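You operate a simulated robot arm through the tools that you are given. There is no shell and no other tool. Be economical: measure what you need, move in short steps, check, and stop when the job is done.

The job below is to be done with a simulated robot arm. You get a single attempt, and the scene is never put back.

## Task
Wire-brush the rust patch off the rusty plate in the clamp jig.
Fine: clamp the plate with the bench clamp for the brushing, fingers clear; put the wire brush back and release the clamp; the plate stays in the jig. Set down upright: wire brush. Where these are worked on the way, their far stop is far enough and under half their travel is too little: bench clamp. What is to be rubbed or washed off counts as gone when no trace of it is left.

It is judged by the outcome, as a careful person would: the job done as asked, and still so three seconds after it is handed in. It fails if anything else is knocked over, pushed out of place, dropped, spilled or broken.

## Robot
A 7-joint arm with a two-finger parallel gripper, fixed in place. Base frame: the origin is at the foot of the arm, x ahead of it, y to its left, z up; the work surface is at about z = 0. Readings come in m, degrees, newtons and seconds.
With the tool pointing down near the work surface it reaches from about 0.24 to 0.62 m from the base axis. Its first joint turns from -66.0 to 66.0 degrees. Payload 2.6 kg.
The TCP is the grasp point between the finger pads, 0.03 m short of the fingertips. In the tool frame z runs along the fingers and y along their closing line. The gripper opens to 0.094 m. The fingers are 0.028 m wide and 0.01 m thick; the gripper's body (0.05 by 0.096 m) begins 0.055 m behind the TCP.
Orientation is that of the tool frame in the base frame, as a unit quaternion [x, y, z, w]. With the fingers straight down and closing along the base's y, the tool's x points along the base's -x, its y along +y and its z along -z.

## Interface
- The arm moves only by the tool move_arm. Its argument "motion" is a list that holds one entry, the list of rows, each a list of 7 numbers: the shift along the tool's x, y, z in cm, then the turn, a rotation vector about the tool's x, y, z in degrees, then the closure, from 0 (fully open) to 1 (shut). In form: [[[x, y, z, wx, wy, wz, hand], ...]]. A call has 1 to 12 rows; each row shifts and turns the commanded pose from where the row before left it, along the tool's axes as they then stand. A row lasts 0.2 s, in which the tool goes at most 0.05 m and 8.6 degrees; a call with a longer step from one row to the next is refused whole, and so is a gripper value outside its range. Where a pose cannot be reached the arm comes as near as it can. A force on the tool above 60 N (or 10 N above the force at the start of the call, whichever is more), or a blocked arm, ends the call early, and 0.2 s more pass. The fingers move at their own pace (about 0.072 m/s each) and stop on an object; they squeeze with about 37 N. The grip force told is the motor's: it shows also when the fingers shut on nothing. Time passes only in rows, and 0.2 s behind the last, so rows that do not move let the fingers close. The reply holds the time, the measured pose of the TCP, the force on the tool along the base axes, the opening and the grip force, in the units named above and with some noise, with the torque about the TCP (base axes, N m) and any sound that the robot's microphone picked up.
- Cameras (640 x 400 px; columns grow to the right, rows downward): "scene" is fixed at [0.0305, 0.4369, 0.5714]; the picture's right is [-0.78, -0.63, 0.00], its down [-0.40, 0.49, -0.78] and it looks along [0.49, -0.60, -0.63] (base axes); focal length 280 px, centre (320, 200). "wrist" rides on the gripper at [0.076, 0.014, -0.102] in the tool frame; the picture's right is [-0.18, 0.98, 0.00], its down [-0.75, -0.14, -0.64] and it looks along [-0.63, -0.12, 0.77] (tool axes); focal length 243 px, centre (320, 200).
- grab_frame(camera): a new picture of that camera. No time passes.
- point_at(camera, pixels): for up to 12 pixels [column, row] of the newest picture of that camera ("zoom" is the newest enlarged one), the place [x, y, z] in the base frame of the surface seen there, good to about 0.003 m, but the place of the scene camera against the robot may be out by one fixed shift of up to 0.018 m in any direction. No time passes.
- inspect(camera, box): a new picture of the part [left, top, right, bottom] of that camera's present view, enlarged. No time passes.
- close_job(): hands the job in; it is judged then, once.

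Work in short steps. Measure before you move; look again where a grasp or a placing could have gone wrong, and mend it. You have 80 turns and 46 pictures in all, those below and enlarged ones among them. Open the gripper and draw the arm clear of the work before you hand the job in, unless the task says otherwise; then end with one line.

The tools are called after "Call:" as a command line: name --argument value ..., lists and objects as JSON in quotes. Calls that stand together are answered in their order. move_arm: Moves the arm, as the interface text tells. Its arguments: {"type":"object","properties":{"motion":{"type":"array","items":{"type":"array","items":{"type":"array","items":{"type":"number"}}}}},"required":["motion"]} The other tools are called the same way: grab_frame (camera) takes a picture; point_at (camera, pixels) gives the place of the surface under pixels of a picture; inspect (camera, box) takes an enlarged picture of a part of a camera's view; close_job () hands the job in.

At the start:

```text
t: 0.0
tool_pos: [0.3625, -0.0076, 0.3108]
ee_rot: [0.0, 1.0, 0.0, 0.001]
contact_force: [-0.1, 0.2, -0.4]
wrist_torque: [0.0, 0.02, -0.02]
opening: 0.094
grasp_force: 0.1
```

scene: 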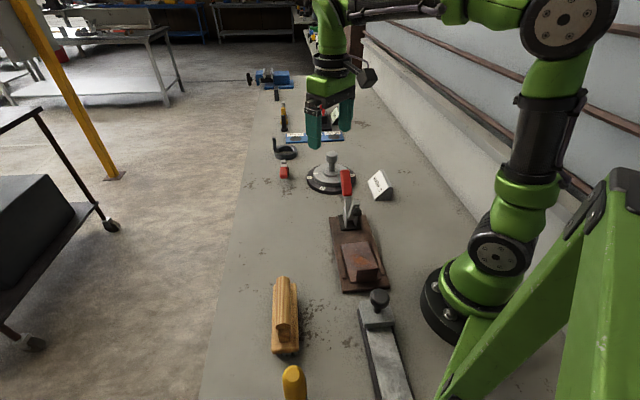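
wrist: 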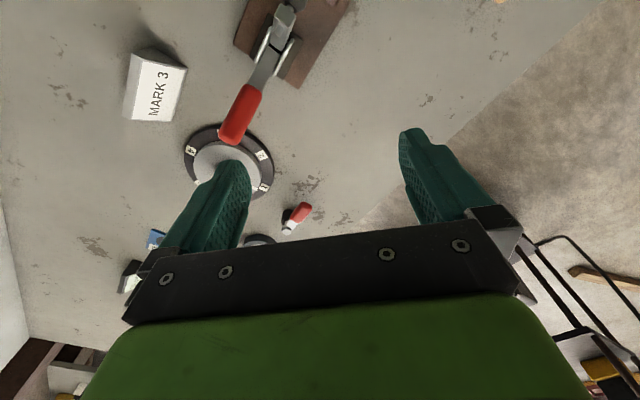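

The scene shows the jig with its red-handled clamp around (350,220), the plate at (360,262) and possible brushes at (285,315) and (380,350). I enlarge these areas to identify them.

Call:
inspect --camera "scene" --box '[300, 150, 420, 310]'

Call:
inspect --camera "scene" --box '[220, 250, 440, 400]'

```text
2.50 times, centred on (360, 230) of scene
```

zoom: 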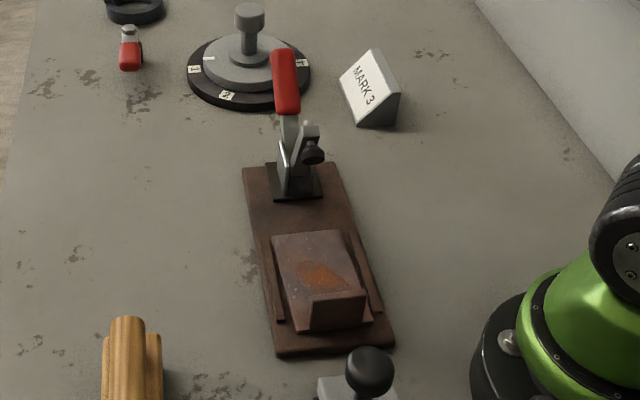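

```text
2.67 times, centred on (330, 325) of scene
```

zoom: 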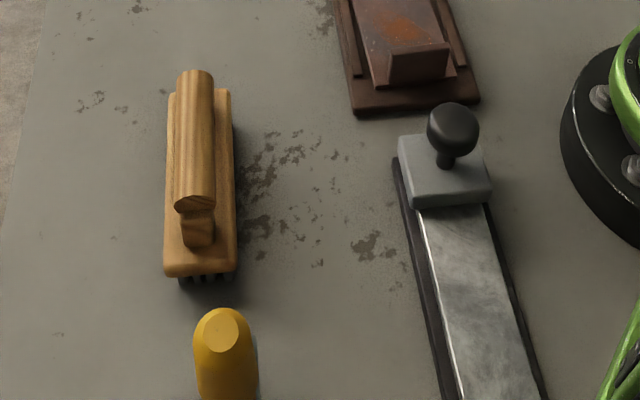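

The wooden brush with metal bristles is at zoom (200,180); the toggle clamp has a red handle. I measure the places.

Call:
point_at --camera "zoom" --pixels '[[195, 85], [195, 190], [180, 195], [213, 195], [172, 100], [228, 100], [170, 268], [230, 268], [225, 330], [440, 65], [350, 110], [475, 100]]'

Call:
inspect --camera "scene" --box '[315, 160, 405, 300]'

```text
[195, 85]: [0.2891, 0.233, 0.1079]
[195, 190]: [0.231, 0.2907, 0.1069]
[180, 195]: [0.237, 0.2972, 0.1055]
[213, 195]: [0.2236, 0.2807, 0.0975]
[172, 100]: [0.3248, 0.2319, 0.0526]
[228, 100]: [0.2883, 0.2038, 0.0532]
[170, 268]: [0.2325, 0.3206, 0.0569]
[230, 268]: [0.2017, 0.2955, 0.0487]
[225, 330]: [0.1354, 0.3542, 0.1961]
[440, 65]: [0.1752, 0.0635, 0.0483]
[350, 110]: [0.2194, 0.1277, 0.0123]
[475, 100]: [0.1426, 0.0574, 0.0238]
```

```text
2.86 times, centred on (360, 230) of scene
```

zoom: 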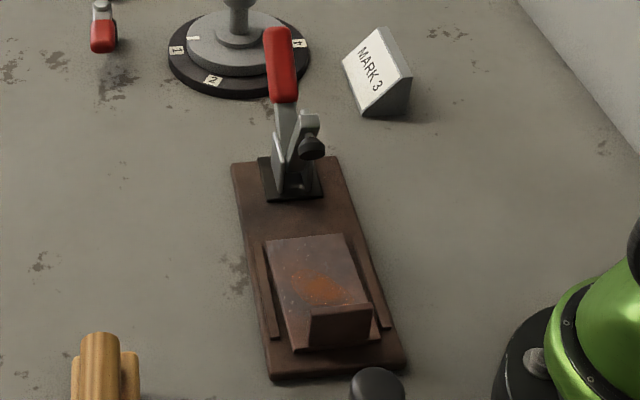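

The jig, clamp and plate are visible in zoom. I measure the handle, the foot, the plate and its corners.

Call:
point_at --camera "zoom" --pixels '[[277, 32], [285, 95], [285, 120], [280, 185], [312, 148], [310, 118], [268, 242], [343, 236], [300, 347], [320, 285], [235, 166], [340, 345]]'

Call:
inspect --camera "wrist" --box '[180, 0, 380, 160]'

```text
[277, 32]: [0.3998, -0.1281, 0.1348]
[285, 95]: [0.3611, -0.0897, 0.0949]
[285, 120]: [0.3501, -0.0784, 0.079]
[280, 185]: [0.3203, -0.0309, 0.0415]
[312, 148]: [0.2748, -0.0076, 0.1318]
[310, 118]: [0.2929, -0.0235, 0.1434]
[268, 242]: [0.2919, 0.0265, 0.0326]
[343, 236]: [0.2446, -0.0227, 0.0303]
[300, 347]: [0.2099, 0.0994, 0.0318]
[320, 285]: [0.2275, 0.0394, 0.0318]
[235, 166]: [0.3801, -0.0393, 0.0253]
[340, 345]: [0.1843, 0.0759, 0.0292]
```

```text
2.50 times, centred on (280, 80) of wrist
```

zoom: 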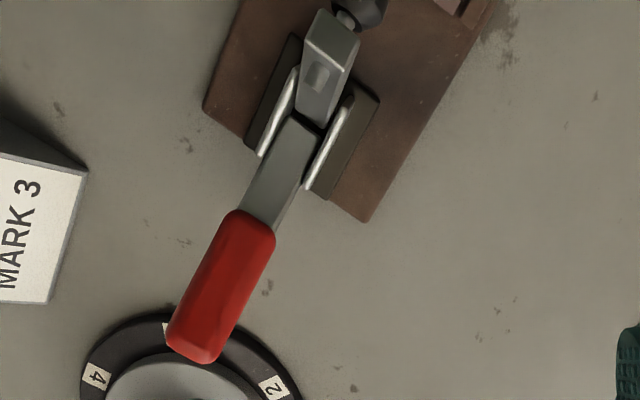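

The handle leans back from the plate, with the foot arm raised, so closing means swinging the handle up toward the plate. I measure the same things with the wrist camera, which has no fixed shift.

Call:
point_at --camera "zoom" --pixels '[[190, 345], [210, 355], [172, 335], [255, 215], [222, 285], [280, 160], [330, 25], [358, 8], [300, 75], [320, 190], [270, 380], [140, 325]]'

Call:
point_at --camera "wrist" --pixels '[[225, 160], [240, 195], [190, 180], [263, 188], [300, 208], [160, 90], [295, 85], [345, 5], [240, 35], [170, 60]]'

```text
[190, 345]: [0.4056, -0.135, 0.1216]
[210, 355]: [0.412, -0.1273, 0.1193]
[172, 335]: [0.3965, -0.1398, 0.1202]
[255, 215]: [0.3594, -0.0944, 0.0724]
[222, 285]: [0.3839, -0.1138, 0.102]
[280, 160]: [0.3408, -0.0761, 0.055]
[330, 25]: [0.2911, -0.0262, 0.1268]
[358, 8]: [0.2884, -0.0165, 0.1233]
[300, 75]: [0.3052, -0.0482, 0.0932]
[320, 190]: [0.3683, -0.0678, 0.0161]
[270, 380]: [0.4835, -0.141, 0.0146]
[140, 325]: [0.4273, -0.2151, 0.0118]
```

```text
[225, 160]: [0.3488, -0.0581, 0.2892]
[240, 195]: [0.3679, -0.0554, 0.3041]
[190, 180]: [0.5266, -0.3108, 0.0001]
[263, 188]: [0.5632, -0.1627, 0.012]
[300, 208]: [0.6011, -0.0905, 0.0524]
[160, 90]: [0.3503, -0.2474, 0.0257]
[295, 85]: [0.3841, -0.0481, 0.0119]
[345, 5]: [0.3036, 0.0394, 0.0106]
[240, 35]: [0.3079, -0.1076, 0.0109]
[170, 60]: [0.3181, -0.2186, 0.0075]
```

Compared with the wrist, the scene camera reads about (−0.004,+0.008,+0.013) off. Next I check the turntable knob behind the handle and the near parts of the plate before moving.

Call:
point_at --camera "scene" --pixels '[[332, 153], [332, 172], [345, 172], [378, 184], [345, 283], [350, 249], [362, 265], [360, 272], [376, 268], [336, 262], [378, 254], [284, 165]]'

Call:
inspect --camera "scene" --box '[325, 230, 395, 300]'

```text
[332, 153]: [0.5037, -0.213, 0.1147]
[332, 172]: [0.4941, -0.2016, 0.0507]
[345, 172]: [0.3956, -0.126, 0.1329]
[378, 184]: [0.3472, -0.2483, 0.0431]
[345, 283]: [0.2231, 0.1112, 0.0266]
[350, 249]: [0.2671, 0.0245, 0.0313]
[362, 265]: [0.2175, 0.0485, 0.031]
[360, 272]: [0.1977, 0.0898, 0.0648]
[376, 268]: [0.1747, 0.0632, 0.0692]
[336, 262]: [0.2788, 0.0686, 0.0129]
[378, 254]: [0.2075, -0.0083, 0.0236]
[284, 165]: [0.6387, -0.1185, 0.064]
```

```text
5.71 times, centred on (360, 265) of scene
```

zoom: 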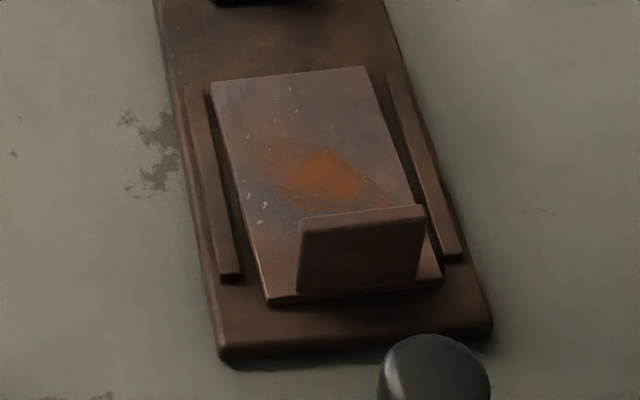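

The plate has an upstanding lip at its near end, and the patch reaches close to it. I measure the patch extent, the lip and the rails.

Call:
point_at --camera "zoom" --pixels '[[320, 175], [265, 150], [300, 138], [385, 200], [310, 210], [303, 222], [422, 208], [215, 85], [362, 70], [268, 300], [195, 90], [232, 275]]'

```text
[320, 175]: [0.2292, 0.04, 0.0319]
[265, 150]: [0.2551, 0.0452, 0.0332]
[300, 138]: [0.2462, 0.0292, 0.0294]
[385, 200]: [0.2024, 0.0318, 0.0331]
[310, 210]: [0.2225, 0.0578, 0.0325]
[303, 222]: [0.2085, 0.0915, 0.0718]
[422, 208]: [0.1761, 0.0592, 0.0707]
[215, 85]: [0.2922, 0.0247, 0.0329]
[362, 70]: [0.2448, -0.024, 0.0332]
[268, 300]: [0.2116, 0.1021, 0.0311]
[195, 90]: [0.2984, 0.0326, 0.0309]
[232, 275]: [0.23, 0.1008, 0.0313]
```

Plan: with fingers closed and yawed +45°, push the handle tip (0.41,−0.135,0.12) from behind. First I turn, close the fingers and travel high to behind the handle.

Call:
move_arm --motion '[[[0, 0, 0, 0, 0, -7.5, 1], [0, 0, 0, 0, 0, -7.5, 1], [0, 0, 0, 0, 0, -7.5, 1], [0, 0, 0, 0, 0, -7.5, 1], [0, 0, 0, 0, 0, -7.5, 1], [0, 0, 0, 0, 0, -7.5, 1], [1.41, -3.8, 0, 0, 0, 0, 1], [1.41, -3.8, 0, 0, 0, 0, 1], [1.41, -3.8, 0, 0, 0, 0, 1], [1.41, -3.8, 0, 0, 0, 0, 1], [0, 0, 0, 0, 0, 0, 1]]]'

Call:
grab_frame --camera "wrist"

```text
t: 2.4
tool_pos: [0.4328, -0.1569, 0.3102]
ee_rot: [-0.383, 0.924, 0.0, -0.001]
contact_force: [0.2, -0.7, -0.5]
wrist_torque: [-0.02, -0.03, 0.0]
opening: 0.0
grasp_force: 32.5
```

```text
38 pictures are left
```

wrist: 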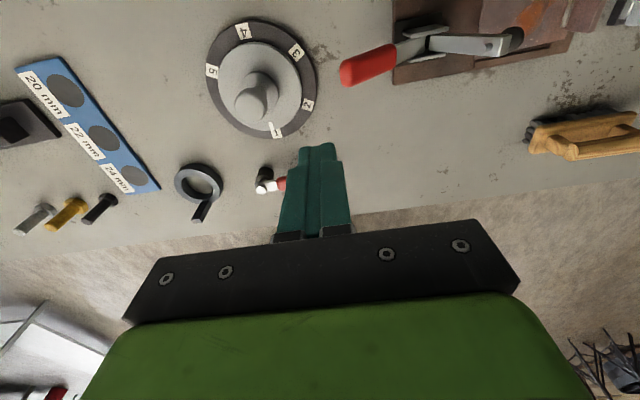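

The handle tip is at about (345,75) and the plate and lip at (510,15)/(585,10). I measure them for precision.

Call:
point_at --camera "wrist" --pixels '[[345, 75], [352, 62], [365, 80], [390, 55], [425, 40], [500, 45], [513, 40], [610, 115], [540, 130], [590, 155], [256, 100], [480, 68]]'

Call:
inspect --camera "wrist" --box '[330, 0, 640, 190]'

```text
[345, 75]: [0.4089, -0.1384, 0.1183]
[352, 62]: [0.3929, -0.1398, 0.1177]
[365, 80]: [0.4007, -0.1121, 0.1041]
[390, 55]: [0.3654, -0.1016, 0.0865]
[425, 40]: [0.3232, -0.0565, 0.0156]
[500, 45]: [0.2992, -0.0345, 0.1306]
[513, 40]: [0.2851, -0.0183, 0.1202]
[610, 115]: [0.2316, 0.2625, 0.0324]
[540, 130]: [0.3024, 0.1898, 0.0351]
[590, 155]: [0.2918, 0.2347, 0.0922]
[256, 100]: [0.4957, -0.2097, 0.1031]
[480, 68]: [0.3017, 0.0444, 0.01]
```

```text
2.06 times, centred on (485, 95) of wrist
```

zoom: 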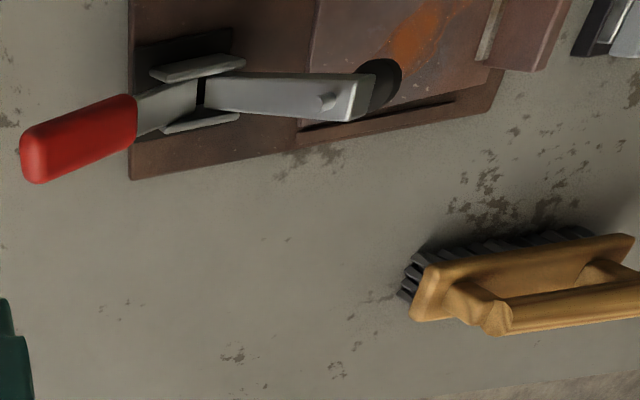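

The handle tip is at s≈0.387 along the jig axis, w≈0.191; the finger goes behind it with its tips below the handle tip. I descend there now.

Call:
move_arm --motion '[[[0.4, -0.5, 4, 0, 0, 0, 1], [0, 0, 4, 0, 0, 0, 1], [0, 0, 4, 0, 0, 0, 1], [0, 0, 4, 0, 0, 0, 1], [0, 0, 3.5, 0, 0, 0, 1], [0, 0, 0, 0, 0, 0, 1]]]'

Call:
inspect --camera "scene" --box '[270, 110, 430, 240]'

```text
t: 3.8
tool_pos: [0.4318, -0.1596, 0.1148]
ee_rot: [-0.382, 0.924, 0.001, 0.0]
contact_force: [-0.8, -0.9, 0.0]
wrist_torque: [0.01, 0.02, 0.0]
opening: 0.0
grasp_force: 33.3
```

```text
3.08 times, centred on (350, 175) of scene
```

zoom: 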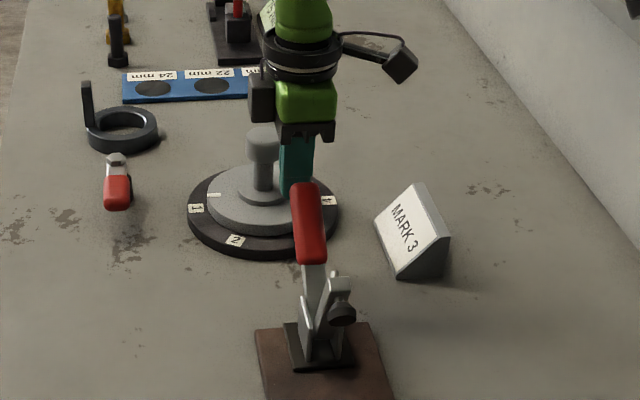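

The finger stands behind the handle tip, aligned in w. I push toward the plate with a slight rise and watch the force.

Call:
move_arm --motion '[[[0, 1, 0, 0, 0, 0, 1], [0, 1, 0, 0, 0, 0, 1], [0, 1, -0.5, 0, 0, 0, 1], [0, 1, -0.6, 0, 0, 0, 1], [0, 1, -0.6, 0, 0, 0, 1], [0, 1, -0.5, 0, 0, 0, 1]]]'

Call:
inspect --camera "scene" --box '[270, 110, 430, 240]'

```text
t: 4.9
tool_pos: [0.4098, -0.1378, 0.1378]
ee_rot: [-0.382, 0.924, -0.017, 0.012]
contact_force: [2.0, -2.4, 5.1]
wrist_torque: [0.06, 0.05, 0.0]
opening: 0.0
grasp_force: 32.6
stopped in row 5: the force on the tool passed its limit at 62 N (the readings are from after the stop); the commanded pose is now the measured one
```

```text
3.08 times, centred on (350, 175) of scene
```

zoom: 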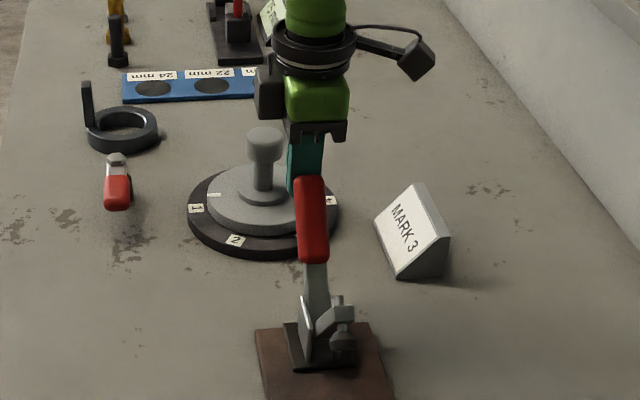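

The handle moved only slightly (foot lower by ~30 px in zoom), then passed 62 N since I push mostly along its axis. I back off and tilt the fingers toward the plate, so that they push on the handle's underside.

Call:
move_arm --motion '[[[0, -1, 0, 0, 0, 0, 1], [0, -1, 0, 0, 0, 0, 1], [0, -1, 0, 0, 0, 0, 1], [0, -0.5, 0, -7, 0, 0, 1], [0, 0, 0, -7, 0, 0, 1], [0, 0, 0, -7, 0, 0, 1], [0, 0, 0, -7, 0, 0, 1], [0, 0, 0, -7, 0, 0, 1], [0, 0, 0, 0, 0, 0, 1]]]'

Call:
grab_frame --camera "wrist"

Call:
inspect --camera "scene" --box '[270, 110, 430, 240]'

```text
t: 6.9
tool_pos: [0.4326, -0.1614, 0.1389]
ee_rot: [-0.368, 0.886, 0.263, -0.105]
contact_force: [-0.2, -0.1, -0.4]
wrist_torque: [0.0, 0.02, -0.01]
opening: 0.0
grasp_force: 32.7
```

```text
34 pictures are left
```

wrist: 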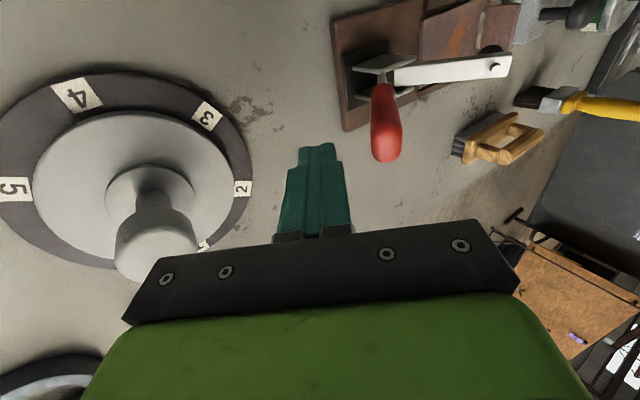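

```text
3.08 times, centred on (350, 175) of scene
```

zoom: 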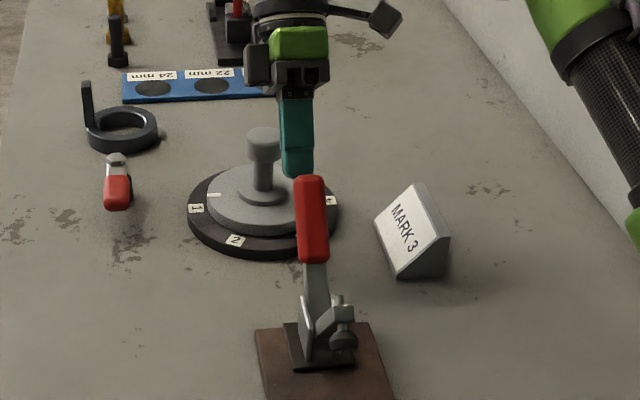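

The handle is in the wrist view at (385,145). I measure it in its new position.

Call:
point_at --camera "wrist" --pixels '[[385, 155], [375, 140], [400, 140], [380, 95], [385, 120], [490, 65], [500, 72], [400, 72], [155, 235]]'

```text
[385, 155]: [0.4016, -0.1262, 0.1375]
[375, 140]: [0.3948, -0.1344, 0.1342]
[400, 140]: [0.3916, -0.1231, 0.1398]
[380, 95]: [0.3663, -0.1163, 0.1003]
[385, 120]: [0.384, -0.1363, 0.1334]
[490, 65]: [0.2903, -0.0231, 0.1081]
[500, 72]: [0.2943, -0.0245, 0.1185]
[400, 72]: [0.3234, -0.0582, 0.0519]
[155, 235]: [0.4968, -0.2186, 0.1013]
```

The handle is now at about 49°, tip at s≈0.373. I slide the tilted fingers in under it and lift along the arc about its pivot, turning with it in small steps.

Call:
move_arm --motion '[[[0, 0, 1, 0, 0, 0, 1], [0, 0.6, 0, 0, 0, 0, 1], [0, 0.5, 0, 0, 0, 0, 1], [0, 0.8, -0.27, 3, 0, 0, 1], [0, 0.8, -0.27, 3, 0, 0, 1], [0, 0.8, -0.27, 3, 0, 0, 1], [0, 0.8, -0.27, 3, 0, 0, 1], [0, 0.8, -0.27, 3, 0, 0, 1], [0, 0.8, -0.27, 3, 0, 0, 1]]]'

Call:
inspect --camera "scene" --box '[270, 110, 430, 240]'

```text
t: 8.9
tool_pos: [0.3955, -0.1267, 0.1706]
ee_rot: [-0.379, 0.917, 0.119, -0.046]
contact_force: [0.7, -3.8, 2.5]
wrist_torque: [-0.11, 0.01, 0.03]
opening: 0.0
grasp_force: 33.4
```

```text
3.08 times, centred on (350, 175) of scene
```

zoom: 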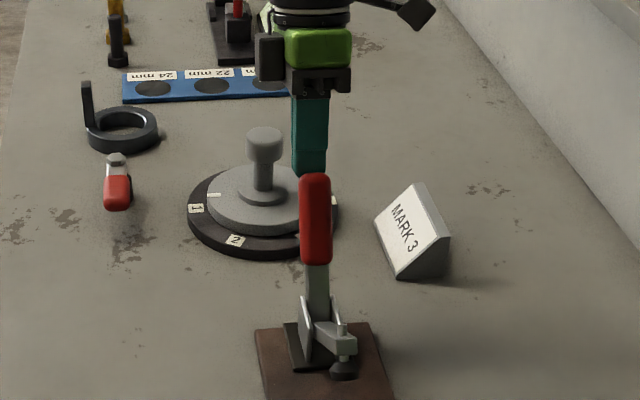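

It works with little force; the foot comes down. I continue along the arc, keeping slightly lower on the handle.

Call:
move_arm --motion '[[[0, 0.8, -0.05, 3, 0, 0, 1], [0, 0.8, -0.1, 3, 0, 0, 1], [0, 0.8, -0.15, 3, 0, 0, 1], [0, 0.8, -0.15, 3, 0, 0, 1], [0, 0.8, -0.2, 3, 0, 0, 1], [0, 0.8, -0.2, 2, 0, 0, 1], [0, 0.8, -0.2, 2, 0, 0, 1]]]'

Call:
inspect --camera "scene" --box '[270, 110, 430, 240]'

```text
t: 10.5
tool_pos: [0.3581, -0.0876, 0.1844]
ee_rot: [-0.382, 0.923, -0.032, 0.017]
contact_force: [0.5, -1.1, 1.6]
wrist_torque: [-0.01, -0.04, 0.02]
opening: 0.0
grasp_force: 32.8
```

```text
3.08 times, centred on (350, 175) of scene
```

zoom: 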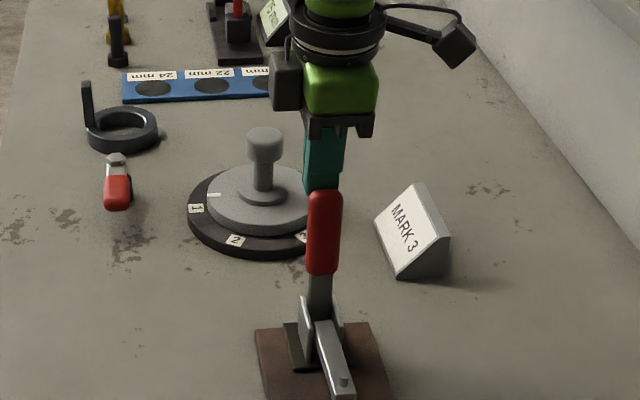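

The clamp arm is almost horizontal now. I keep pushing toward the plate until the far stop resists.

Call:
move_arm --motion '[[[0, 0.6, 0, 0, 0, 0, 1], [0, 0.6, 0, 0, 0, 0, 1], [0, 0.6, 0, 0, 0, 0, 1], [0, 0.6, 0, 0, 0, 0, 1], [0, 0.6, 0.1, 0, 0, 0, 1], [0, 0.6, 0.1, 0, 0, 0, 1], [0, 0.6, 0.1, 0, 0, 0, 1]]]'

Call:
inspect --camera "scene" --box '[270, 150, 430, 290]'

```text
t: 11.3
tool_pos: [0.3505, -0.0813, 0.1866]
ee_rot: [-0.385, 0.922, -0.044, 0.022]
contact_force: [9.7, -5.7, -6.0]
wrist_torque: [-0.23, -0.35, -0.02]
opening: 0.0004
grasp_force: 32.8
stopped in row 4: the force on the tool passed its limit at 68 N (the readings are from after the stop); the commanded pose is now the measured one
```

```text
2.86 times, centred on (350, 220) of scene
```

zoom: 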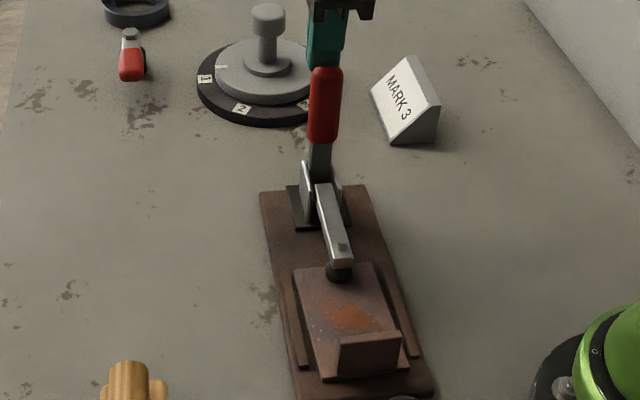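

A firm stop at 68 N, and the foot appears to be down on the plate at zoom (340,272). I check heights to confirm.

Call:
point_at --camera "zoom" --pixels '[[340, 245], [340, 272], [340, 285], [330, 265], [320, 190], [325, 80], [322, 135], [350, 315]]'

Call:
inspect --camera "scene" --box '[330, 200, 390, 260]'

```text
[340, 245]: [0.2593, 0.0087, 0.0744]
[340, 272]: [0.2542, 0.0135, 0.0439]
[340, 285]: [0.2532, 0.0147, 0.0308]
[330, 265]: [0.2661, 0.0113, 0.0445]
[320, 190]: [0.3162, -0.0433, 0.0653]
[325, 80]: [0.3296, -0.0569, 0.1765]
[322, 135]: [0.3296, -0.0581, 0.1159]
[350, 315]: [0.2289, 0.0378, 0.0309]
```

```text
6.67 times, centred on (360, 230) of scene
```

zoom: 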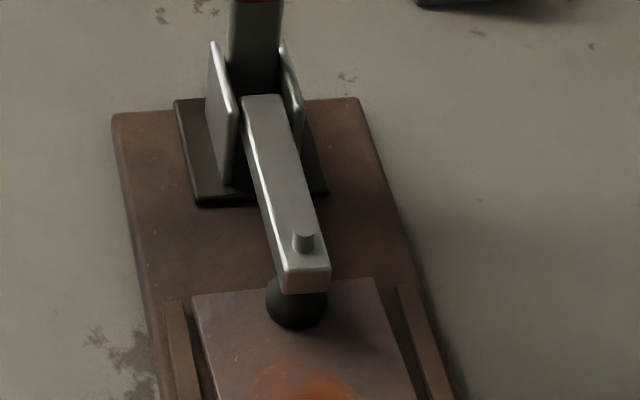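

The clamp is shut: handle upright, foot on the plate (s≈0.179). I back off, rise and turn to yaw −45° for the brush grasp.

Call:
move_arm --motion '[[[0, -1.5, 0, 0, 0, 0, 1], [0, -1.5, 0, -2.5, 0, 0, 1], [0, -1, -2, -2.5, 0, 0, 1], [0, 0, -4, 0, 0, 0, 1], [0, 0, -4, 0, 0, 0, 1], [0, 0, -2.5, 0, 0, 0, 1]]]'

Call:
move_arm --motion '[[[0, 0, 0, 0, 0, 8.2, 0], [0, 0, 0, 0, 0, 8.2, 0], [0, 0, 0, 0, 0, 8.2, 0], [0, 0, 0, 0, 0, 8.2, 0], [0, 0, 0, 0, 0, 8.2, 0], [0, 0, 0, 0, 0, 8.2, 0], [0, 0, 0, 0, 0, 8.2, 0], [0, 0, 0, 0, 0, 8.2, 0], [0, 0, 0, 0, 0, 8.2, 0], [0, 0, 0, 0, 0, 8.2, 0], [0, 0, 0, 0, 0, 8, 0]]]'

```text
t: 12.7
tool_pos: [0.3781, -0.1075, 0.318]
ee_rot: [-0.384, 0.923, -0.001, 0.005]
contact_force: [0.0, 0.0, 0.5]
wrist_torque: [0.02, 0.0, 0.02]
opening: 0.0002
grasp_force: 32.9
```

```text
t: 15.1
tool_pos: [0.3771, -0.1088, 0.3133]
ee_rot: [0.382, 0.924, 0.003, 0.003]
contact_force: [0.6, -0.2, -0.2]
wrist_torque: [-0.02, 0.01, 0.0]
opening: 0.0942
grasp_force: 0.1
```

Now travel to above the brush centre, about (0.268,0.253), keeping high.

Call:
move_arm --motion '[[[3.7, 1.99, 0, 0, 0, 0, 0], [3.7, 1.99, 0, 0, 0, 0, 0], [3.7, 1.99, 0, 0, 0, 0, 0], [3.7, 1.99, 0, 0, 0, 0, 0], [3.7, 1.99, 0, 0, 0, 0, 0], [3.7, 1.99, 0, 0, 0, 0, 0], [3.7, 1.99, 0, 0, 0, 0, 0], [3.7, 1.99, 0, 0, 0, 0, 0], [3.7, 1.99, 2, 0, 0, 0, 0], [0, 0, 3, 0, 0, 0, 0], [0, 0, 0, 0, 0, 0, 0]]]'

Call:
grab_frame --camera "wrist"

```text
t: 17.5
tool_pos: [0.266, 0.2541, 0.2627]
ee_rot: [0.381, 0.925, 0.002, 0.003]
contact_force: [0.0, -1.1, 0.3]
wrist_torque: [0.02, 0.01, 0.02]
opening: 0.0939
grasp_force: 0.0
```

```text
28 pictures are left
```

wrist: 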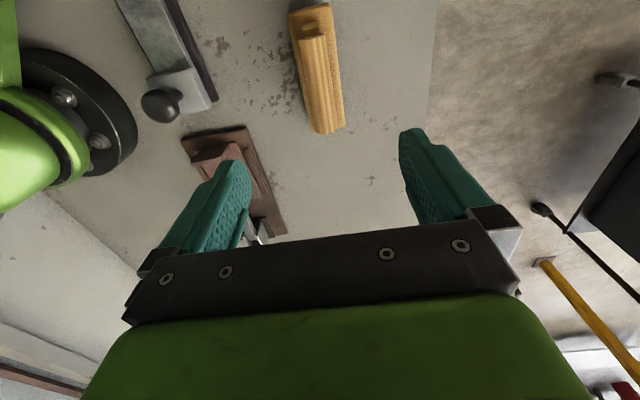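

The brush is at (315,70), its handle bar about columns 300–330. I measure its ends and sides.

Call:
point_at --camera "wrist" --pixels '[[325, 125], [318, 80], [306, 80], [331, 80], [310, 30], [300, 80], [338, 95], [292, 15], [330, 10], [318, 132], [342, 122], [312, 60]]'

Call:
inspect --camera "wrist" --box '[260, 0, 380, 140]'

```text
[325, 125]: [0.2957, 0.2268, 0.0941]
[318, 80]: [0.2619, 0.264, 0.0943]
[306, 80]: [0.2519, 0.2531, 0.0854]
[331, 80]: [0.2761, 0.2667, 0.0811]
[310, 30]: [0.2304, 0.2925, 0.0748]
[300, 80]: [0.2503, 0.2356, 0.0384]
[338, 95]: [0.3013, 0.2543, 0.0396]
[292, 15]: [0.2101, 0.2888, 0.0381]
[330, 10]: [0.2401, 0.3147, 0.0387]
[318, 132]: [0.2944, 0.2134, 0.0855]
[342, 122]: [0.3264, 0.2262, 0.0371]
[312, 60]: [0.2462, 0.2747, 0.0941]
```

```text
2.86 times, centred on (320, 70) of wrist
```

zoom: 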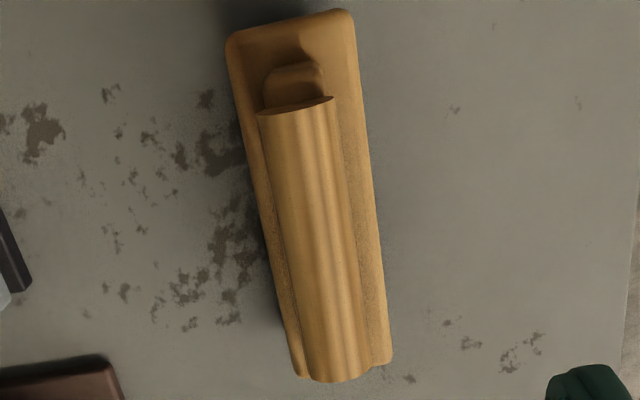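

The handle's line is at w≈0.370, centre about (0.267,0.256), top z 0.094. I descend to TCP z 0.080 and close.

Call:
move_arm --motion '[[[0, 0.2, 4, 0, 0, 0, 0], [0, 0, 4, 0, 0, 0, 0], [0, 0, 4, 0, 0, 0, 0], [0, 0, 3, 0, 0, 0, 0], [0, 0, 2, 0, 0, 0, 0], [0, 0, 1.3, 0, 0, 0, 0], [0, 0, 0, 0, 0, 0, 0]]]'

Call:
move_arm --motion '[[[0, 0, 0, 0, 0, 0, 0.5], [0, 0, 0, 0, 0, 0, 1], [0, 0, 0, 0, 0, 0, 1], [0, 0, 0, 0, 0, 0, 1]]]'

Call:
grab_frame --camera "wrist"

```text
t: 19.1
tool_pos: [0.2715, 0.254, 0.0818]
ee_rot: [0.38, 0.925, 0.002, 0.004]
contact_force: [0.2, -0.7, 0.0]
wrist_torque: [0.02, -0.01, 0.01]
opening: 0.0939
grasp_force: 0.1
```

```text
t: 20.1
tool_pos: [0.271, 0.2547, 0.0824]
ee_rot: [0.381, 0.925, 0.002, 0.003]
contact_force: [0.6, -0.1, 0.7]
wrist_torque: [0.02, 0.04, -0.06]
opening: 0.0319
grasp_force: 37.0
```

```text
26 pictures are left
```

wrist: 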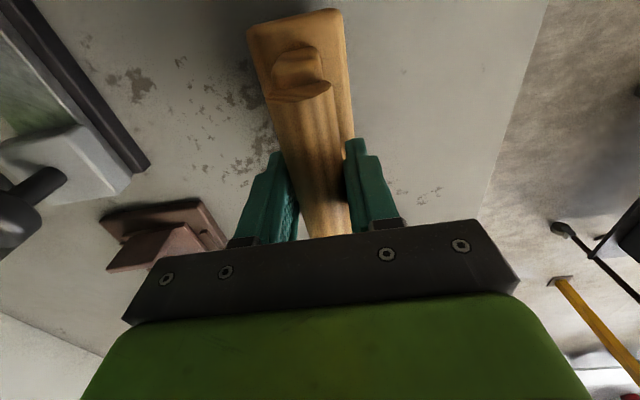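

The grip holds at 0.032 opening. I lift 10 cm and turn to yaw +45° so that the brush lies across the jig.

Call:
move_arm --motion '[[[0, 0, -2, 0, 0, 0, 1], [0, 0, -4, 0, 0, 0, 1], [0, 0, -4, 0, 0, 0, 1], [0, 0, -1.5, 0, 0, 0, 1], [0, 0, 0, 0, 0, 0, 1]]]'

Call:
move_arm --motion '[[[0, 0, 0, 0, 0, -8.2, 1], [0, 0, 0, 0, 0, -8.2, 1], [0, 0, 0, 0, 0, -8.2, 1], [0, 0, 0, 0, 0, -8.2, 1], [0, 0, 0, 0, 0, -8.2, 1], [0, 0, 0, 0, 0, -8.2, 1], [0, 0, 0, 0, 0, -8.2, 1], [0, 0, 0, 0, 0, -8.2, 1], [0, 0, 0, 0, 0, -8.2, 1], [0, 0, 0, 0, 0, -8.2, 1], [0, 0, 0, 0, 0, -8, 1]]]'

Call:
grab_frame --camera "scene"

```text
t: 21.3
tool_pos: [0.2695, 0.2547, 0.1981]
ee_rot: [0.38, 0.925, 0.002, 0.004]
contact_force: [0.0, 0.3, -1.9]
wrist_torque: [-0.01, 0.01, -0.01]
opening: 0.0317
grasp_force: 37.0
```

```text
t: 23.7
tool_pos: [0.2702, 0.2565, 0.1964]
ee_rot: [-0.386, 0.923, -0.002, 0.004]
contact_force: [-0.1, -0.2, -1.9]
wrist_torque: [-0.02, 0.01, -0.02]
opening: 0.0319
grasp_force: 37.7
```

```text
25 pictures are left
```

scene: 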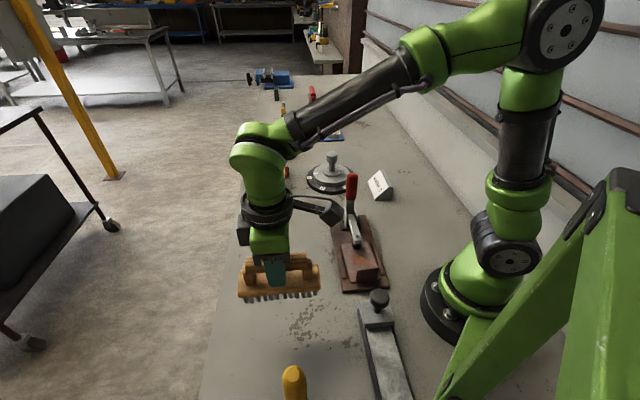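

The brush hangs level with bristles down. I travel to a hover over the plate at s=0.138, w=0.225.

Call:
move_arm --motion '[[[2.95, -2.57, 0, 0, 0, 0, 1], [2.95, -2.57, 0, 0, 0, 0, 1], [2.95, -2.57, 0, 0, 0, 0, 1], [2.95, -2.57, 0, 0, 0, 0, 1], [2.95, -2.57, 0, 0, 0, 0, 1], [0, 0, 0, 0, 0, 0, 1]]]'

Call:
grab_frame --camera "wrist"

Call:
inspect --camera "scene" --box '[300, 170, 430, 300]'

```text
t: 25.1
tool_pos: [0.2575, 0.0608, 0.1929]
ee_rot: [-0.384, 0.923, -0.001, 0.005]
contact_force: [0.5, 0.5, -2.0]
wrist_torque: [-0.04, 0.02, -0.05]
opening: 0.0317
grasp_force: 37.1
```

```text
24 pictures are left
```

wrist: 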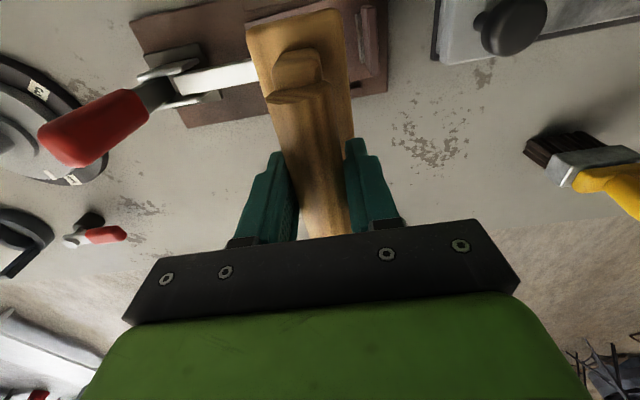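

```text
3.08 times, centred on (365, 235) of scene
```

zoom: 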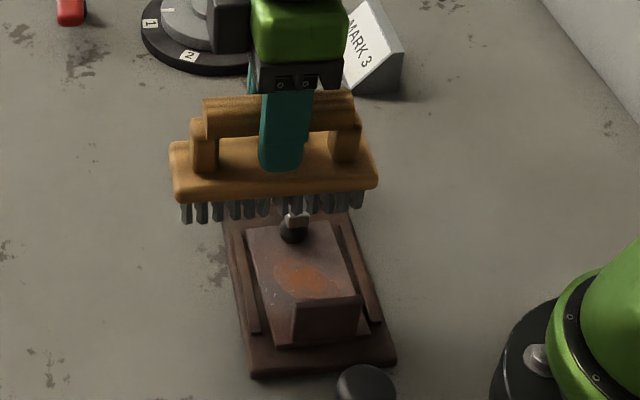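

I verify the brush's s-extent and the positions of the lip and foot with wrist points.

Call:
point_at --camera "wrist" --pixels '[[252, 35], [338, 18], [345, 90], [272, 105], [365, 12], [368, 60], [372, 40], [200, 78], [252, 65], [360, 85]]'

Call:
inspect --camera "wrist" --box '[130, 0, 400, 150]'

```text
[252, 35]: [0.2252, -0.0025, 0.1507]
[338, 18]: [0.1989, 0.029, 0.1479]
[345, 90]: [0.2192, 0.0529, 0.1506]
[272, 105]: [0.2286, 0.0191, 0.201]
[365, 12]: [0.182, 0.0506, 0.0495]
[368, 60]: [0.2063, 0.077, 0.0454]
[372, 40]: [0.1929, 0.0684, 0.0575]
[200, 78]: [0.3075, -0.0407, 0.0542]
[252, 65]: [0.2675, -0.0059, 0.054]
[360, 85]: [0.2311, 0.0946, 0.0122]
```

```text
2.37 times, centred on (265, 75) of wrist
```

zoom: 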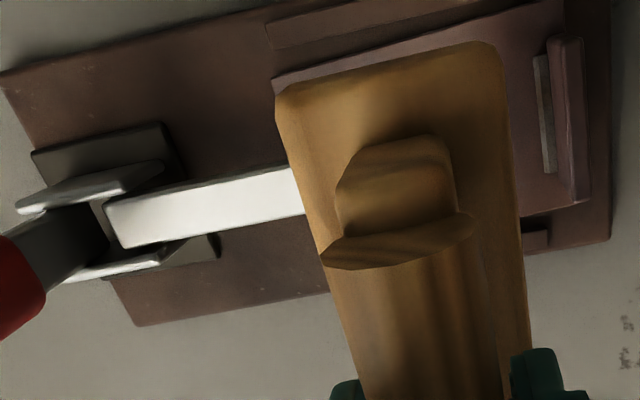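

The brush spans s 0.118–0.162, clear of lip (≤0.095) and foot (≥0.166). I shift 2 mm toward the lip and lower until just above contact.

Call:
move_arm --motion '[[[0, 0.2, 3, 0, 0, 0, 1], [0, 0, 3, 0, 0, 0, 1], [0, 0, 2, 0, 0, 0, 1], [0, 0, 0.7, 0, 0, 0, 1], [0, 0, 0, 0, 0, 0, 1]]]'

Call:
inspect --camera "scene" --box '[300, 190, 430, 300]'

```text
t: 26.3
tool_pos: [0.2547, 0.062, 0.1083]
ee_rot: [-0.385, 0.923, -0.001, 0.005]
contact_force: [-0.2, 0.1, -1.5]
wrist_torque: [0.0, -0.02, -0.04]
opening: 0.032
grasp_force: 37.2
```

```text
3.64 times, centred on (365, 245) of scene
```

zoom: 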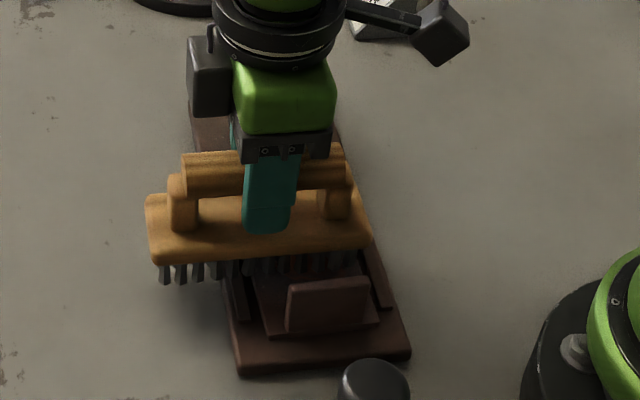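

The brush is just above the plate, between lip and foot. I lower in small steps until a pressing force shows.

Call:
move_arm --motion '[[[0, 0, 0.3, 0, 0, 0, 1], [0, 0, 0.3, 0, 0, 0, 1], [0, 0, 0.2, 0, 0, 0, 1], [0, 0, 0, 0, 0, 0, 1]]]'

```text
t: 27.3
tool_pos: [0.2558, 0.0619, 0.1002]
ee_rot: [-0.384, 0.923, -0.001, 0.004]
contact_force: [0.9, 0.7, 0.6]
wrist_torque: [-0.09, 0.12, -0.04]
opening: 0.0317
grasp_force: 36.8
```

Contact has begun (vertical force −1.9 → +0.6 N). I press 2 mm more.

Call:
move_arm --motion '[[[0, 0, 0.2, 0, 0, 0, 1], [0, 0, 0, 0, 0, 0, 1]]]'

```text
t: 27.9
tool_pos: [0.2567, 0.0618, 0.0988]
ee_rot: [-0.384, 0.923, -0.002, 0.006]
contact_force: [0.6, -10.2, 25.2]
wrist_torque: [-0.54, 0.42, 0.12]
opening: 0.0314
grasp_force: 36.9
```

Good pressing force, a bit much; I ease 0.5 mm and stroke along the brush's length, ±2 cm, in short rows.

Call:
move_arm --motion '[[[0, 0, -0.05, 0, 0, 0, 1], [1, 0, 0, 0, 0, 0, 1], [1, 0, 0, 0, 0, 0, 1], [-1, 0, 0, 0, 0, 0, 1], [-1, 0, 0, 0, 0, 0, 1], [-1, 0, 0, 0, 0, 0, 1], [1, 0, 0, 0, 0, 0, 1], [1, 0, 0, 0, 0, 0, 1], [1, 0, 0, 0, 0, 0, 1], [-1, 0, 0, 0, 0, 0, 1], [-1, 0, 0, 0, 0, 0, 1], [0, 0, 0, 0, 0, 0, 1]]]'

```text
t: 30.5
tool_pos: [0.2561, 0.0607, 0.0971]
ee_rot: [-0.385, 0.923, -0.002, 0.004]
contact_force: [-4.9, -4.8, 17.5]
wrist_torque: [-0.44, 0.4, 0.01]
opening: 0.0317
grasp_force: 37.4
```

The strokes ran with 17 N pressure. I repeat with strokes a little to the lip side, then look.

Call:
move_arm --motion '[[[1, 0.2, 0, 0, 0, 0, 1], [1, 0.2, 0, 0, 0, 0, 1], [-1, 0.2, 0, 0, 0, 0, 1], [-1, 0.2, 0, 0, 0, 0, 1], [-1, 0.2, 0, 0, 0, 0, 1], [1, 0, 0, 0, 0, 0, 1], [1, 0, 0, 0, 0, 0, 1], [1, 0, 0, 0, 0, 0, 1], [-1, -0.2, 0, 0, 0, 0, 1], [-1, -0.2, 0, 0, 0, 0, 1], [-1, -0.2, 0, 0, 0, 0, 1], [1, -0.2, 0, 0, 0, 0, 1]]]'

Call:
move_arm --motion '[[[0, 0, -2, 0, 0, 0, 1], [0, 0, -3, 0, 0, 0, 1], [-2, 2, -2, 0, 0, 0, 1], [-3.5, 2, 0, 0, 0, 0, 1], [-3.5, 2, 0, 0, 0, 0, 1], [0, 0, 0, 0, 0, 0, 1]]]'

Call:
inspect --camera "scene" --box '[320, 220, 400, 300]'

```text
t: 33.1
tool_pos: [0.2538, 0.0631, 0.0978]
ee_rot: [-0.385, 0.923, 0.0, 0.005]
contact_force: [0.0, 0.3, -1.2]
wrist_torque: [-0.02, 0.03, 0.0]
opening: 0.0316
grasp_force: 37.3
```

```text
t: 34.5
tool_pos: [0.2745, 0.1658, 0.1687]
ee_rot: [-0.384, 0.923, -0.001, 0.004]
contact_force: [0.6, 0.5, -1.8]
wrist_torque: [0.02, -0.01, -0.01]
opening: 0.0318
grasp_force: 37.4
```

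```text
5.00 times, centred on (360, 260) of scene
```

zoom: 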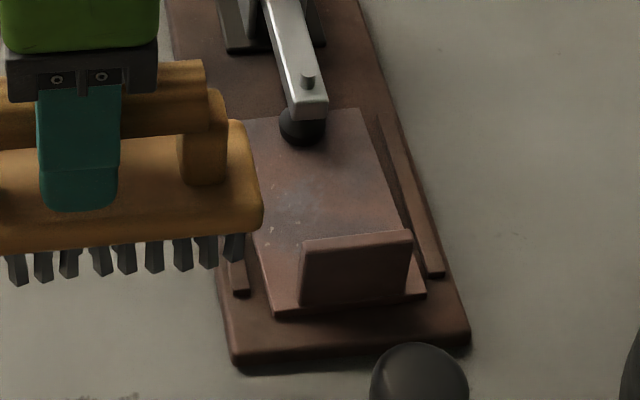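

The patch looks gone. I zoom tighter to look for faint remains, and check from the wrist behind the lip.

Call:
inspect --camera "scene" --box '[345, 240, 380, 275]'

Call:
grab_frame --camera "wrist"

```text
11.43 times, centred on (362, 258) of scene
```

zoom: 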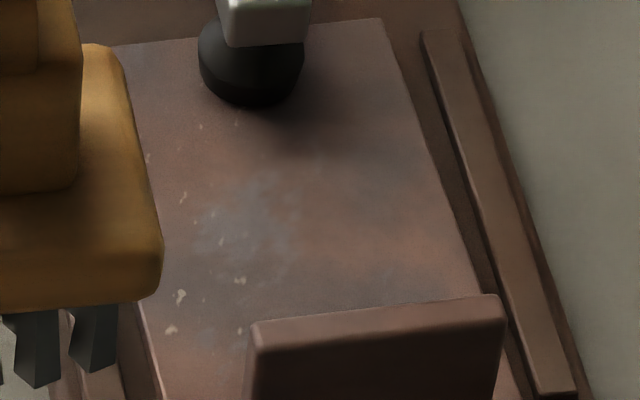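

```text
18 pictures are left
```

wrist: 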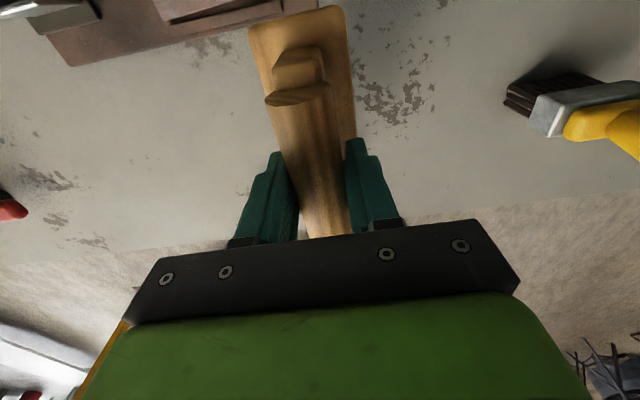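

No orange is left on the visible part. To look behind the lip, I rise, move sideways and tilt the wrist camera back toward the plate.

Call:
move_arm --motion '[[[0, 2, -3, 0, 0, 0, 1], [0, 2, -3, 0, 0, 0, 1], [0, 2, -2, 0, 0, 0, 1], [0, 0, 0, 0, 7, 0, 1], [0, 0, 0, 0, 7, 0, 1], [0, 0, 0, 0, 7, 0, 1], [0, 0, 0, 0, 0, 0, 1]]]'

Call:
grab_frame --camera "wrist"

```text
t: 36.1
tool_pos: [0.2327, 0.2109, 0.2494]
ee_rot: [-0.378, 0.908, -0.072, -0.163]
contact_force: [0.2, -0.2, -2.6]
wrist_torque: [0.02, -0.03, -0.02]
opening: 0.0317
grasp_force: 36.7
```

```text
17 pictures are left
```

wrist: 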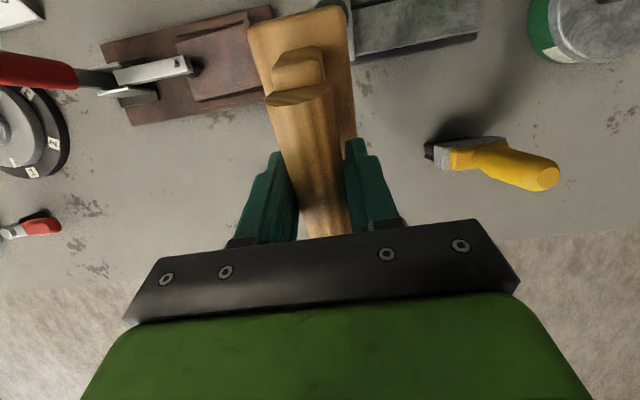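

The brush still hides the lip at (255,60). I shift 5 cm further sideways.

Call:
move_arm --motion '[[[0, 3, 0, 0, 0, 0, 1], [0, 2.5, 0, 0, 0, 0, 1], [0, 0, 0, 0, 0, 0, 1]]]'

Call:
inspect --camera "wrist" --box '[100, 0, 280, 120]'

```text
t: 36.9
tool_pos: [0.1934, 0.2487, 0.2483]
ee_rot: [-0.377, 0.909, -0.071, -0.164]
contact_force: [-0.2, -0.2, -2.5]
wrist_torque: [0.04, -0.02, 0.0]
opening: 0.032
grasp_force: 37.1
```

```text
3.33 times, centred on (190, 60) of wrist
```

zoom: 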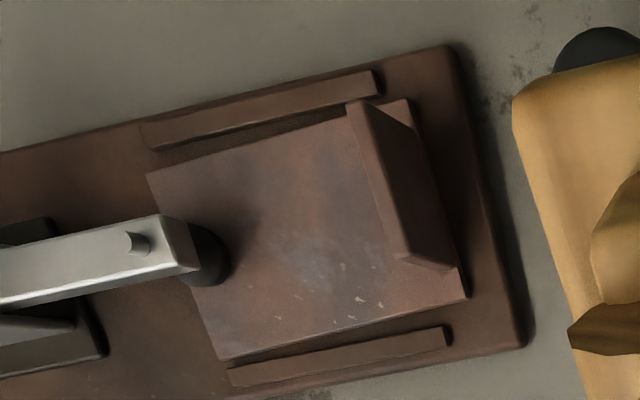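

No orange remains that I can see, but a strip is hidden by the lip. I make a second brushing pass for safety, closer to the lip: untilt and return to hover first.

Call:
move_arm --motion '[[[0, 0, 0, 0, -7, 0, 1], [0, 0, 0, 0, -7, 0, 1], [0, 0, 0, 0, -7, 0, 1], [1.75, -3.5, 0, 0, 0, 0, 1], [1.75, -3.5, 0, 0, 0, 0, 1], [1.75, -3.5, 0, 0, 0, 0, 1], [1.75, -3.5, 0, 0, 0, 0, 1], [1.75, -3.5, 0, 0, 0, 0, 1], [0, 0, 4, 0, 0, 0, 1], [0, 0, 4, 0, 0, 0, 1], [0, 0, 4, 0, 0, 0, 1], [0, 0, 0, 0, 0, 0, 1]]]'

Call:
inspect --camera "scene" --box '[310, 190, 420, 300]'

```text
t: 39.5
tool_pos: [0.2579, 0.0658, 0.1296]
ee_rot: [-0.385, 0.923, -0.001, 0.005]
contact_force: [0.5, 0.2, -1.9]
wrist_torque: [-0.01, -0.03, 0.0]
opening: 0.0318
grasp_force: 37.1
```

```text
3.64 times, centred on (365, 245) of scene
```

zoom: 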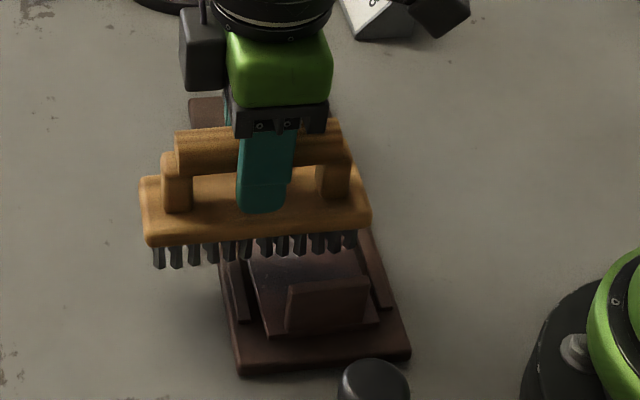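

Hovering at s=0.136, w=0.229. I shift 1 cm toward the lip and to w≈0.22 and lower to contact.

Call:
move_arm --motion '[[[0.8, 1.0, 0, 0, 0, 0, 1], [0, 0, 2, 0, 0, 0, 1], [0, 0, 0.8, 0, 0, 0, 1], [0, 0, 0.2, 0, 0, 0, 1], [0, 0, 0.1, 0, 0, 0, 1], [0, 0, 0, 0, 0, 0, 1]]]'

```text
t: 40.9
tool_pos: [0.2432, 0.0669, 0.0982]
ee_rot: [-0.385, 0.923, -0.002, 0.004]
contact_force: [-2.0, -1.5, 5.5]
wrist_torque: [0.02, 0.15, -0.03]
opening: 0.0317
grasp_force: 36.6
```

Light contact of ~7 N. I press 1 mm more and stroke, moving gradually from the lip side back toward the foot.

Call:
move_arm --motion '[[[0, 0, 0.1, 0, 0, 0, 1], [1, 0, 0, 0, 0, 0, 1], [1, 0, 0, 0, 0, 0, 1], [-1, 0, 0, 0, 0, 0, 1], [-1, 0, 0, 0, 0, 0, 1], [-1, 0, 0, 0, 0, 0, 1], [1, -0.3, 0, 0, 0, 0, 1], [1, -0.3, 0, 0, 0, 0, 1], [1, 0, 0, 0, 0, 0, 1], [-1, 0, 0, 0, 0, 0, 1], [-1, 0, 0, 0, 0, 0, 1], [-1, 0, 0, 0, 0, 0, 1]]]'

Call:
move_arm --motion '[[[1, -0.3, 0, 0, 0, 0, 1], [1, 0, 0, 0, 0, 0, 1], [1, 0, 0, 0, 0, 0, 1], [-1, 0, 0, 0, 0, 0, 1], [-1, 0, 0, 0, 0, 0, 1], [-1, 0, 0, 0, 0, 0, 1], [1, -0.2, 0, 0, 0, 0, 1], [1, -0.2, 0, 0, 0, 0, 1], [1, 0, 0, 0, 0, 0, 1], [-1, 0, 0, 0, 0, 0, 1], [-1, 0, 0, 0, 0, 0, 1], [0, 0, 0, 0, 0, 0, 1]]]'

```text
t: 43.5
tool_pos: [0.2548, 0.0697, 0.0967]
ee_rot: [-0.384, 0.923, -0.002, 0.004]
contact_force: [-4.0, -5.3, 14.3]
wrist_torque: [-0.27, 0.42, 0.03]
opening: 0.0319
grasp_force: 37.2
```

```text
t: 46.1
tool_pos: [0.2517, 0.0573, 0.0952]
ee_rot: [-0.384, 0.923, -0.001, 0.003]
contact_force: [-2.7, -1.1, 4.0]
wrist_torque: [-0.05, 0.16, 0.0]
opening: 0.0313
grasp_force: 37.3
```

Brushing done twice with pressure. I lift off and travel back to above the brush's place.

Call:
move_arm --motion '[[[0, 0, -2, 0, 0, 0, 1], [0, 0, -4, 0, 0, 0, 1], [0, 0, -4, 0, 0, 0, 1], [-3.0, 2.45, 0, 0, 0, 0, 1], [-3.0, 2.45, 0, 0, 0, 0, 1], [-3.0, 2.45, 0, 0, 0, 0, 1], [-3.0, 2.45, 0, 0, 0, 0, 1], [-3.0, 2.45, 0, 0, 0, 0, 1], [0, 0, 0, 0, 0, 0, 1]]]'

Call:
inspect --camera "scene" --box '[335, 220, 395, 290]'

Call:
move_arm --motion '[[[0, 0, 0, 0, 0, 8.2, 1], [0, 0, 0, 0, 0, 8.2, 1], [0, 0, 0, 0, 0, 8.2, 1], [0, 0, 0, 0, 0, 8.2, 1], [0, 0, 0, 0, 0, 8.2, 1], [0, 0, 0, 0, 0, 8.2, 1], [0, 0, 0, 0, 0, 8.2, 1], [0, 0, 0, 0, 0, 8.2, 1], [0, 0, 0, 0, 0, 8.2, 1], [0, 0, 0, 0, 0, 8.2, 1], [0, 0, 0, 0, 0, 8, 1]]]'

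```text
t: 48.1
tool_pos: [0.269, 0.2514, 0.1958]
ee_rot: [-0.385, 0.923, -0.001, 0.005]
contact_force: [-0.5, -0.2, -1.6]
wrist_torque: [0.01, 0.03, 0.03]
opening: 0.0319
grasp_force: 37.6
```

```text
5.71 times, centred on (365, 255) of scene
```

zoom: 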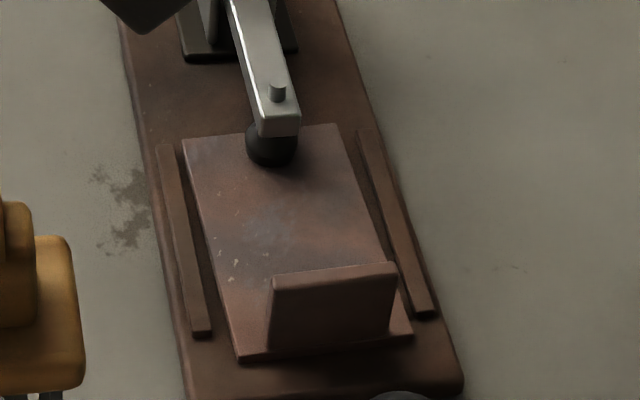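

```text
t: 50.5
tool_pos: [0.2708, 0.2495, 0.1965]
ee_rot: [0.382, 0.924, 0.003, 0.005]
contact_force: [0.4, -0.2, -1.8]
wrist_torque: [0.01, 0.0, 0.0]
opening: 0.0316
grasp_force: 36.7
```

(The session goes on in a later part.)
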